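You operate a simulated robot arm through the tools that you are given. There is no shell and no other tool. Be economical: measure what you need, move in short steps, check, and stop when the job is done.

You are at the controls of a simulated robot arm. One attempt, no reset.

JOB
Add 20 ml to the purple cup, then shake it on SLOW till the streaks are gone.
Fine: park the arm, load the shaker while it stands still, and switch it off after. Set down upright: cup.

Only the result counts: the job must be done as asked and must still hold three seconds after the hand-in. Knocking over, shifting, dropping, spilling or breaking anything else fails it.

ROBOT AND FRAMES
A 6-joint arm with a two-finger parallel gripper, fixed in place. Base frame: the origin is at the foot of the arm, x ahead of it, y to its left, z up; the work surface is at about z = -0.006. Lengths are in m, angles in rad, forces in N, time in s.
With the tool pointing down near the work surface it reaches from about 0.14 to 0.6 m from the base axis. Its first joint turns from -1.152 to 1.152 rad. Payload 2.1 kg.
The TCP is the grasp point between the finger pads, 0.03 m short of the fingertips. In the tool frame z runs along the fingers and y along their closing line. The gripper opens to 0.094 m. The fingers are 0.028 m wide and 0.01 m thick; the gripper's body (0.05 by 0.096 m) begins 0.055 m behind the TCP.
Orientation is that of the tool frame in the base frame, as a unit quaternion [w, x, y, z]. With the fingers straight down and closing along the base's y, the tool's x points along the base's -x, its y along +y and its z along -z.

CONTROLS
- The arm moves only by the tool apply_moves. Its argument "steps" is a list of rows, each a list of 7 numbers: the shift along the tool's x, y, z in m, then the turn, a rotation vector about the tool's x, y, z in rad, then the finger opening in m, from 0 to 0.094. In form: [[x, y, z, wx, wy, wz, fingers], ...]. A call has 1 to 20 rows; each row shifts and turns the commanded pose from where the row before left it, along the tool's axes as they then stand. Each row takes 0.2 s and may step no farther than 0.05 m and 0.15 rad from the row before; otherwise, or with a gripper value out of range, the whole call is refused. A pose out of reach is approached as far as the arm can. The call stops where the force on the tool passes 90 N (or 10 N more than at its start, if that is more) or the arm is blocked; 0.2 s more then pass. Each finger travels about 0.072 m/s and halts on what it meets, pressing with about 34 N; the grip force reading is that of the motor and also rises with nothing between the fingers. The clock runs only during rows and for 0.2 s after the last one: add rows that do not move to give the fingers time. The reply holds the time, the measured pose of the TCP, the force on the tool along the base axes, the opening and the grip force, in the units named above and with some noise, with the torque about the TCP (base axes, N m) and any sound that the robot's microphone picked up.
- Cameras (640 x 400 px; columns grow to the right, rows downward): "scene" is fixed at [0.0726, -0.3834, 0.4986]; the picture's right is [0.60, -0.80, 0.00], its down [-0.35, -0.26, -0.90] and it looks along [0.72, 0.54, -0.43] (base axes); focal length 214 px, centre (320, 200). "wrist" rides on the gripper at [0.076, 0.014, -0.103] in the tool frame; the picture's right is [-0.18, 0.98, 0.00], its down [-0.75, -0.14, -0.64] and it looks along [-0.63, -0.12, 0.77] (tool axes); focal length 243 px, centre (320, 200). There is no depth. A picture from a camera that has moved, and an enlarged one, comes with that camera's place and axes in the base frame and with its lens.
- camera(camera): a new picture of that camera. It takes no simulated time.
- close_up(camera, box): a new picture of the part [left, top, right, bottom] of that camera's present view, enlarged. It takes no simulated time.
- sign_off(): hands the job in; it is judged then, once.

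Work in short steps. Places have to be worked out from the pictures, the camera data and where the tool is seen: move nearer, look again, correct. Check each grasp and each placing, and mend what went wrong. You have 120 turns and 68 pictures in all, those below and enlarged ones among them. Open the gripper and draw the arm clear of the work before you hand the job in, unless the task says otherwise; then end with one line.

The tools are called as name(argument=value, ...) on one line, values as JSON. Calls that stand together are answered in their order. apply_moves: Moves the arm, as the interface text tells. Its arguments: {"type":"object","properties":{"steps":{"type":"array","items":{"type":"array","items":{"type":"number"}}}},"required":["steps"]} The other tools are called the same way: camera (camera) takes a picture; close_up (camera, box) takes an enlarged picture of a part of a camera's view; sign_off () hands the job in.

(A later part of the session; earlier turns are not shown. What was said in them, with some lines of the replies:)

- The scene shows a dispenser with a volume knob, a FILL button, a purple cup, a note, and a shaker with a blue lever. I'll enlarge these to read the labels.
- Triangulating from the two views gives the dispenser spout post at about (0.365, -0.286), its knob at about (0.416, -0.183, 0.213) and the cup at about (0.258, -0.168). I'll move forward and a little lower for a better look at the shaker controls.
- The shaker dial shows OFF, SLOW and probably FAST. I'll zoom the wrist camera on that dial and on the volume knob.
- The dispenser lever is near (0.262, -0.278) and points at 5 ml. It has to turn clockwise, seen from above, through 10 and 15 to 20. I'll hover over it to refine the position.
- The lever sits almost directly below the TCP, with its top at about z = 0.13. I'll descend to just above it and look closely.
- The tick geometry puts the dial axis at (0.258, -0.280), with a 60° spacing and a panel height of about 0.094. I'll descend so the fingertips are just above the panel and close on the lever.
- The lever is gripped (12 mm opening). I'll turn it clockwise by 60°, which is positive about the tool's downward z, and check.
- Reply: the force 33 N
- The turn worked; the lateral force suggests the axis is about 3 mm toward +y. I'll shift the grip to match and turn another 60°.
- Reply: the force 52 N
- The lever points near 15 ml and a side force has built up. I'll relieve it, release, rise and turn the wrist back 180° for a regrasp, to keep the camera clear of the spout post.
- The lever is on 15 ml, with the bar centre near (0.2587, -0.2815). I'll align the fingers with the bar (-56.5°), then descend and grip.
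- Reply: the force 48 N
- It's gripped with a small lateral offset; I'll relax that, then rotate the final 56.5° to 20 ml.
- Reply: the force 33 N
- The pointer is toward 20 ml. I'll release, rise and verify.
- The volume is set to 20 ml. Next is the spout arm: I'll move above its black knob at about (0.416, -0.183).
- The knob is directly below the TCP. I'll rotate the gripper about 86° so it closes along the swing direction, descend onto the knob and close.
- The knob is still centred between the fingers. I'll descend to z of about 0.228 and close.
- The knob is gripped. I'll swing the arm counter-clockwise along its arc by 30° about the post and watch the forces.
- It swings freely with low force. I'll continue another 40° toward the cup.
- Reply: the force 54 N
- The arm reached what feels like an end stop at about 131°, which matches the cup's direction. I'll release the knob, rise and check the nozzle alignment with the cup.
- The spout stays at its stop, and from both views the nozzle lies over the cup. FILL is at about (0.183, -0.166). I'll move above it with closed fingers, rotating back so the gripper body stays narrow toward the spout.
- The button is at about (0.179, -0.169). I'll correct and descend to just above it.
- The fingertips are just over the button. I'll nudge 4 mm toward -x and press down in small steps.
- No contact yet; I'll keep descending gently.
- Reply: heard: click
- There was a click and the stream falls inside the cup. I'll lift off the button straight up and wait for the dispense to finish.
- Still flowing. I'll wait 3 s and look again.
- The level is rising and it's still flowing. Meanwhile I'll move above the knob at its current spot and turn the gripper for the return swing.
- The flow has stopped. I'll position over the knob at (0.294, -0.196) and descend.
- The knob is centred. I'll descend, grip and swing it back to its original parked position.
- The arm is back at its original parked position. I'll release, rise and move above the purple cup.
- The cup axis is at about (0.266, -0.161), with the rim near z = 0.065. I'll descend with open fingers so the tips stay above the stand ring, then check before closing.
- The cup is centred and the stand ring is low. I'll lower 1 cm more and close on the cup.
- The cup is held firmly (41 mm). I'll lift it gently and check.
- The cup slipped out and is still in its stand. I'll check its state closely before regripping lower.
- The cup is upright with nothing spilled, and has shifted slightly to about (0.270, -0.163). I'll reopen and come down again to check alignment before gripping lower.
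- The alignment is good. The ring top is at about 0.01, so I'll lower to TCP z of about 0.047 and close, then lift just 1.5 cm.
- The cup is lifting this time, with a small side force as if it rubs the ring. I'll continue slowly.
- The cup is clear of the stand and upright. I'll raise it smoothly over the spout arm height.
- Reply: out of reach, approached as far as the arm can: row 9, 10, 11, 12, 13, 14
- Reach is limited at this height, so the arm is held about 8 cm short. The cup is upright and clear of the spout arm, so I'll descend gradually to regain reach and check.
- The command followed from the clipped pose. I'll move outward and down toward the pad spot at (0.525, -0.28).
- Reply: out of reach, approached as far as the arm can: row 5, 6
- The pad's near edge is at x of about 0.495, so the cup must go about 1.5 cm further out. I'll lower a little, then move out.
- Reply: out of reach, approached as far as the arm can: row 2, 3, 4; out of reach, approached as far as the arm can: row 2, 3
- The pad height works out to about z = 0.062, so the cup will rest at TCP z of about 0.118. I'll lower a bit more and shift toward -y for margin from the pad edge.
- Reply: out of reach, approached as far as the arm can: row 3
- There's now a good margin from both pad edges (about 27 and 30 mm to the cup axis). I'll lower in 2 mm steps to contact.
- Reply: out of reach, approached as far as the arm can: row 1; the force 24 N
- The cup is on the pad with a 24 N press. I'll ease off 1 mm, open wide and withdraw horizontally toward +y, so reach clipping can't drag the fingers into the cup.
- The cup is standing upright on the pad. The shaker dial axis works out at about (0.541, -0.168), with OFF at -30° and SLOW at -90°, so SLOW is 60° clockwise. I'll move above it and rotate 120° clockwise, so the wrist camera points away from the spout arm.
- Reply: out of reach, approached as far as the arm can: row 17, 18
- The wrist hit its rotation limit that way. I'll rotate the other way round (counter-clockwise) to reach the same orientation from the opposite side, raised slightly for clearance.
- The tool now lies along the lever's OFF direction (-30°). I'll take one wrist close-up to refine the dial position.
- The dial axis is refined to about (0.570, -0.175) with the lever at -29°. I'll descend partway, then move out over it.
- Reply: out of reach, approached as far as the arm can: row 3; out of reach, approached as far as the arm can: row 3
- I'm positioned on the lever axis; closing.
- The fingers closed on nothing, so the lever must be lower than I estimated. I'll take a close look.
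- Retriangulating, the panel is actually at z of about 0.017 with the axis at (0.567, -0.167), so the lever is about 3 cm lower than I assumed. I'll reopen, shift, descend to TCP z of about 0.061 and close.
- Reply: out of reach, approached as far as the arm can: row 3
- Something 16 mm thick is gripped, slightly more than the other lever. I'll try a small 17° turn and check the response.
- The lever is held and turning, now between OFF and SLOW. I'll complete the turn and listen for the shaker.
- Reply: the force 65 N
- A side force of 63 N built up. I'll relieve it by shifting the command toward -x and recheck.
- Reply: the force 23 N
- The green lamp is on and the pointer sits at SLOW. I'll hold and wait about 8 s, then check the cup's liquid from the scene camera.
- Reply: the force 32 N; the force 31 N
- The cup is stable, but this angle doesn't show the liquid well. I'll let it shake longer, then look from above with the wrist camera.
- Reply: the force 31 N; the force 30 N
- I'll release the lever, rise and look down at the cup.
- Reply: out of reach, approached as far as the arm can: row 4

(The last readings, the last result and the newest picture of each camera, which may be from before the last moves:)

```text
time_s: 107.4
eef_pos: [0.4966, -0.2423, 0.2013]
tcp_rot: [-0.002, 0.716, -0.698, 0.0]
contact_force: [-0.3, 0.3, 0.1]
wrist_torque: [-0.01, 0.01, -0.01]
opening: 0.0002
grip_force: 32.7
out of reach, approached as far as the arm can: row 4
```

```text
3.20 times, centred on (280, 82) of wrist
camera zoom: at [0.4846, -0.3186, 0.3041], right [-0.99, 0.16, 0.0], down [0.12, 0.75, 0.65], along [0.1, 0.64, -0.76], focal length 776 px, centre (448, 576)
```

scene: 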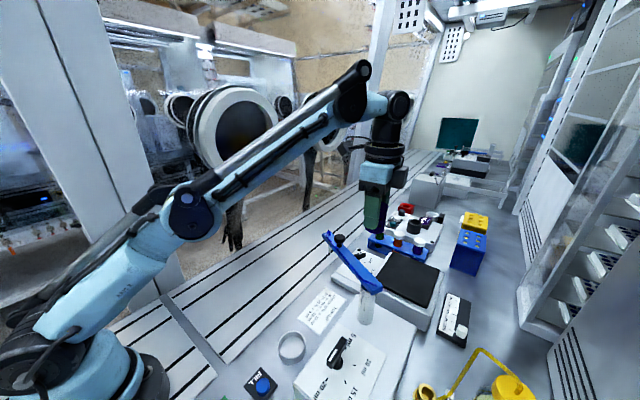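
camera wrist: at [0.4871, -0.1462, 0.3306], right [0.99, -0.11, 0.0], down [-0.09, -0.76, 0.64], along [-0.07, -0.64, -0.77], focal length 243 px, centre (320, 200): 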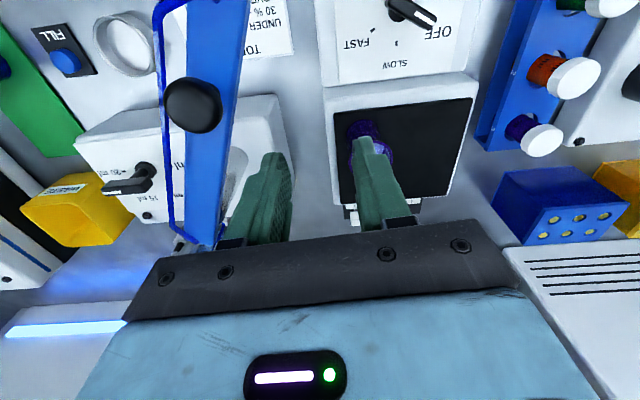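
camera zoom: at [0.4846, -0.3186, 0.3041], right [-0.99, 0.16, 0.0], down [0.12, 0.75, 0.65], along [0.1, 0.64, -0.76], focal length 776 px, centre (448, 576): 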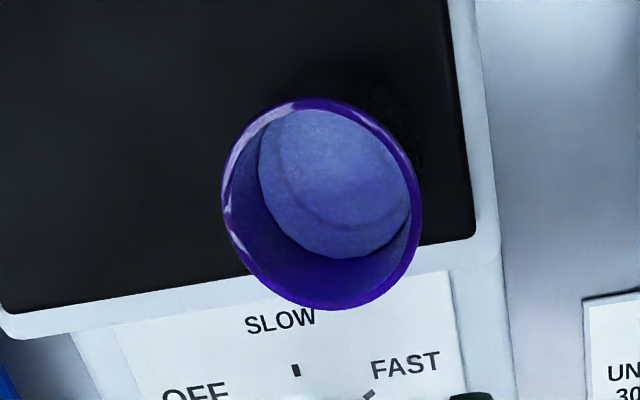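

The liquid looks nearly uniform. To be sure, I'll shake another 16 s and compare from this same viewpoint.

apply_moves(steps=[[0, 0, 0, 0, 0, 0, 0], [0, 0, 0, 0, 0, 0, 0], [0, 0, 0, 0, 0, 0, 0], [0, 0, 0, 0, 0, 0, 0], [0, 0, 0, 0, 0, 0, 0], [0, 0, 0, 0, 0, 0, 0], [0, 0, 0, 0, 0, 0, 0], [0, 0, 0, 0, 0, 0, 0], [0, 0, 0, 0, 0, 0, 0], [0, 0, 0, 0, 0, 0, 0], [0, 0, 0, 0, 0, 0, 0], [0, 0, 0, 0, 0, 0, 0], [0, 0, 0, 0, 0, 0, 0], [0, 0, 0, 0, 0, 0, 0], [0, 0, 0, 0, 0, 0, 0], [0, 0, 0, 0, 0, 0, 0], [0, 0, 0, 0, 0, 0, 0], [0, 0, 0, 0, 0, 0, 0], [0, 0, 0, 0, 0, 0, 0], [0, 0, 0, 0, 0, 0, 0]])

apply_moves(steps=[[0, 0, 0, 0, 0, 0, 0], [0, 0, 0, 0, 0, 0, 0], [0, 0, 0, 0, 0, 0, 0], [0, 0, 0, 0, 0, 0, 0], [0, 0, 0, 0, 0, 0, 0], [0, 0, 0, 0, 0, 0, 0], [0, 0, 0, 0, 0, 0, 0], [0, 0, 0, 0, 0, 0, 0], [0, 0, 0, 0, 0, 0, 0], [0, 0, 0, 0, 0, 0, 0], [0, 0, 0, 0, 0, 0, 0], [0, 0, 0, 0, 0, 0, 0], [0, 0, 0, 0, 0, 0, 0], [0, 0, 0, 0, 0, 0, 0], [0, 0, 0, 0, 0, 0, 0], [0, 0, 0, 0, 0, 0, 0], [0, 0, 0, 0, 0, 0, 0], [0, 0, 0, 0, 0, 0, 0], [0, 0, 0, 0, 0, 0, 0], [0, 0, 0, 0, 0, 0, 0]])

apply_moves(steps=[[0, 0, 0, 0, 0, 0, 0], [0, 0, 0, 0, 0, 0, 0], [0, 0, 0, 0, 0, 0, 0], [0, 0, 0, 0, 0, 0, 0], [0, 0, 0, 0, 0, 0, 0], [0, 0, 0, 0, 0, 0, 0], [0, 0, 0, 0, 0, 0, 0], [0, 0, 0, 0, 0, 0, 0], [0, 0, 0, 0, 0, 0, 0], [0, 0, 0, 0, 0, 0, 0], [0, 0, 0, 0, 0, 0, 0], [0, 0, 0, 0, 0, 0, 0], [0, 0, 0, 0, 0, 0, 0], [0, 0, 0, 0, 0, 0, 0], [0, 0, 0, 0, 0, 0, 0], [0, 0, 0, 0, 0, 0, 0], [0, 0, 0, 0, 0, 0, 0], [0, 0, 0, 0, 0, 0, 0], [0, 0, 0, 0, 0, 0, 0], [0, 0, 0, 0, 0, 0, 0]])

apply_moves(steps=[[0, 0, 0, 0, 0, 0, 0], [0, 0, 0, 0, 0, 0, 0], [0, 0, 0, 0, 0, 0, 0], [0, 0, 0, 0, 0, 0, 0], [0, 0, 0, 0, 0, 0, 0], [0, 0, 0, 0, 0, 0, 0], [0, 0, 0, 0, 0, 0, 0], [0, 0, 0, 0, 0, 0, 0], [0, 0, 0, 0, 0, 0, 0], [0, 0, 0, 0, 0, 0, 0], [0, 0, 0, 0, 0, 0, 0], [0, 0, 0, 0, 0, 0, 0], [0, 0, 0, 0, 0, 0, 0], [0, 0, 0, 0, 0, 0, 0], [0, 0, 0, 0, 0, 0, 0], [0, 0, 0, 0, 0, 0, 0], [0, 0, 0, 0, 0, 0, 0], [0, 0, 0, 0, 0, 0, 0], [0, 0, 0, 0, 0, 0, 0], [0, 0, 0, 0, 0, 0, 0]])

close_up(camera="wrist", box=[180, 20, 380, 145])

```text
time_s: 111.6
eef_pos: [0.4957, -0.2401, 0.2027]
tcp_rot: [-0.002, 0.716, -0.698, -0.001]
contact_force: [-0.2, 0.0, 0.1]
wrist_torque: [0.02, 0.01, -0.03]
opening: 0.0
grip_force: 33.2
```

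```text
time_s: 115.8
eef_pos: [0.4958, -0.2409, 0.2017]
tcp_rot: [-0.002, 0.716, -0.698, 0.0]
contact_force: [-0.1, -0.4, 0.7]
wrist_torque: [0.01, -0.04, -0.01]
opening: 0.0003
grip_force: 32.6
```

```text
time_s: 120.0
eef_pos: [0.4967, -0.2414, 0.2025]
tcp_rot: [-0.002, 0.715, -0.699, 0.0]
contact_force: [0.1, -0.5, -0.3]
wrist_torque: [-0.01, 0.0, -0.02]
opening: 0.0
grip_force: 32.7
```

```text
time_s: 124.2
eef_pos: [0.4974, -0.241, 0.2025]
tcp_rot: [-0.002, 0.716, -0.698, -0.001]
contact_force: [-0.1, 1.9, 0.2]
wrist_torque: [0.02, -0.01, -0.02]
opening: 0.0
grip_force: 32.8
```

```text
3.20 times, centred on (280, 82) of wrist
camera zoom: at [0.4847, -0.3184, 0.304], right [-0.99, 0.16, 0.0], down [0.12, 0.75, 0.65], along [0.1, 0.64, -0.76], focal length 776 px, centre (448, 576)
```

zoom: 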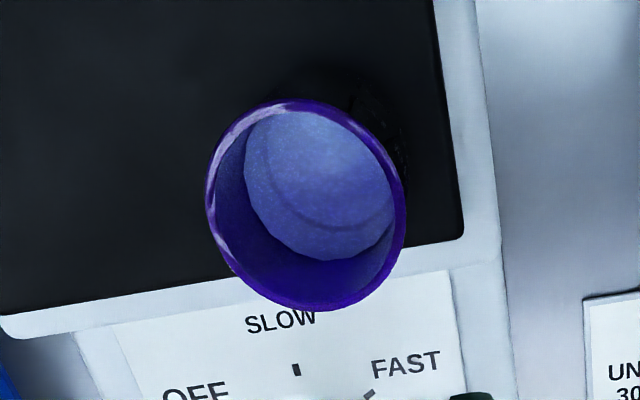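

Both views look the same, so the liquid is uniform with no streaks. I'll return to the lever and grip it to switch OFF.

apply_moves(steps=[[-0.04, -0.015, 0, 0, 0, 0, 0.03], [-0.03, -0.015, 0.01, 0, 0, 0, 0.055], [0, -0.012, 0.02, 0, 0, 0, 0.055], [0, -0.008, 0.035, 0, 0, 0, 0.055], [0, -0.008, 0.035, 0, 0, 0, 0.055]])

apply_moves(steps=[[0, -0.007, 0.02, 0, 0, 0, 0.055], [0, -0.003, 0.018, 0, 0, 0, 0.055]])

```text
time_s: 125.4
eef_pos: [0.5559, -0.1676, 0.1006]
tcp_rot: [-0.003, 0.716, -0.698, -0.001]
contact_force: [-0.4, 0.6, -0.4]
wrist_torque: [-0.01, 0.01, -0.05]
opening: 0.0552
grip_force: 0.1
```

```text
time_s: 126.0
eef_pos: [0.5639, -0.1685, 0.0617]
tcp_rot: [-0.002, 0.716, -0.698, 0.0]
contact_force: [-0.2, 0.0, 0.0]
wrist_torque: [0.0, 0.0, 0.0]
opening: 0.0546
grip_force: 0.1
```

I'm at the previous grip pose; I'll close and check the grip.

apply_moves(steps=[[0, 0, 0, 0, 0, 0, 0.03], [0, 0, 0, 0, 0, 0, 0.0], [0, 0, 0, 0, 0, 0, 0.0]])

```text
time_s: 126.8
eef_pos: [0.5657, -0.1685, 0.0621]
tcp_rot: [-0.004, 0.716, -0.698, 0.0]
contact_force: [17.5, -3.8, -4.3]
wrist_torque: [0.31, 0.01, -0.13]
opening: 0.0163
grip_force: 45.0
```

Gripped as before. I'll turn it 60° counter-clockwise to OFF, easing the TCP along the path measured earlier.

apply_moves(steps=[[0, -0.001, 0, 0, 0, -0.15, 0], [0, -0.001, 0, 0, 0, -0.15, 0], [0, -0.002, 0, 0, 0, -0.15, 0], [0, -0.002, 0, 0, 0, -0.15, 0], [0, -0.002, 0, 0, 0, -0.15, 0], [0, 0, 0, 0, 0, -0.15, 0], [0, 0, 0, 0, 0, -0.15, 0], [0, 0, 0, 0, 0, 0, 0]])

```text
time_s: 128.6
eef_pos: [0.5696, -0.1659, 0.0628]
tcp_rot: [-0.002, 0.969, -0.246, -0.004]
contact_force: [-31.6, -9.1, -17.2]
wrist_torque: [0.13, 0.27, -1.02]
opening: 0.0164
grip_force: 44.6
```

The lever hit a stop at -28.5° with a torque of 1 N m, so it's at OFF. I'll ease off, release, lift and retreat clear of everything.

apply_moves(steps=[[0, 0, 0, 0, 0, 0.03, 0.0], [0, 0, 0, 0, 0, 0, 0.03], [0, 0, 0, 0, 0, 0, 0.055], [0, 0, -0.03, 0, 0, 0, 0.055], [0, 0, -0.04, 0, 0, 0, 0.055], [0, 0, -0.04, 0, 0, 0, 0.055], [-0.02, -0.02, -0.03, 0, 0, 0, 0.055], [-0.035, -0.01, -0.025, 0, 0, 0, 0.055], [-0.035, -0.01, -0.025, 0, 0, 0, 0.055], [-0.035, -0.01, -0.025, 0, 0, 0, 0.055], [-0.035, -0.01, -0.025, 0, 0, 0, 0.055], [-0.035, -0.01, -0.025, 0, 0, 0, 0.055], [0, 0, 0, 0, 0, 0, 0.055], [0, 0, 0, 0, 0, 0, 0.055], [0, 0, 0, 0, 0, 0, 0.055]])

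close_up(camera="scene", box=[320, 220, 430, 300])

```text
time_s: 131.8
eef_pos: [0.4461, -0.0019, 0.3344]
tcp_rot: [-0.002, 0.966, -0.26, 0.0]
contact_force: [0.0, -1.0, -0.1]
wrist_torque: [-0.02, -0.01, 0.02]
opening: 0.0547
grip_force: 0.1
out of reach, approached as far as the arm can: row 5, 6, 11, 12
```

```text
5.00 times, centred on (375, 260) of scene
camera zoom: at [0.0726, -0.3834, 0.4986], right [0.6, -0.8, 0.0], down [-0.35, -0.26, -0.9], along [0.72, 0.54, -0.43], focal length 1072 px, centre (45, -100)
```

zoom: 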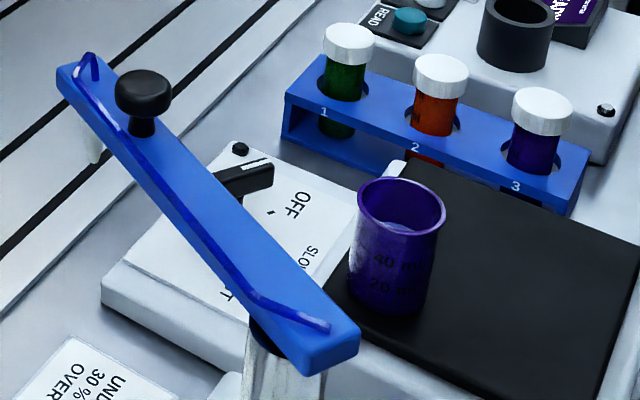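

The lamp is dark, the lever is at OFF, the spout arm is parked, the cup stands upright on the pad, and the gripper is open and clear. Handing in.

sign_off()

```text
The job is handed in.
```

I added 20 ml to the purple cup and shook it on SLOW for about 35 s, until two looks 17 s apart showed the same even liquid with no streaks. I then switched the shaker off; the spout arm is parked and the cup stands upright on the shaker pad. On my first lift the cup slipped from the gripper, but it stayed upright in its stand and I saw no spill.
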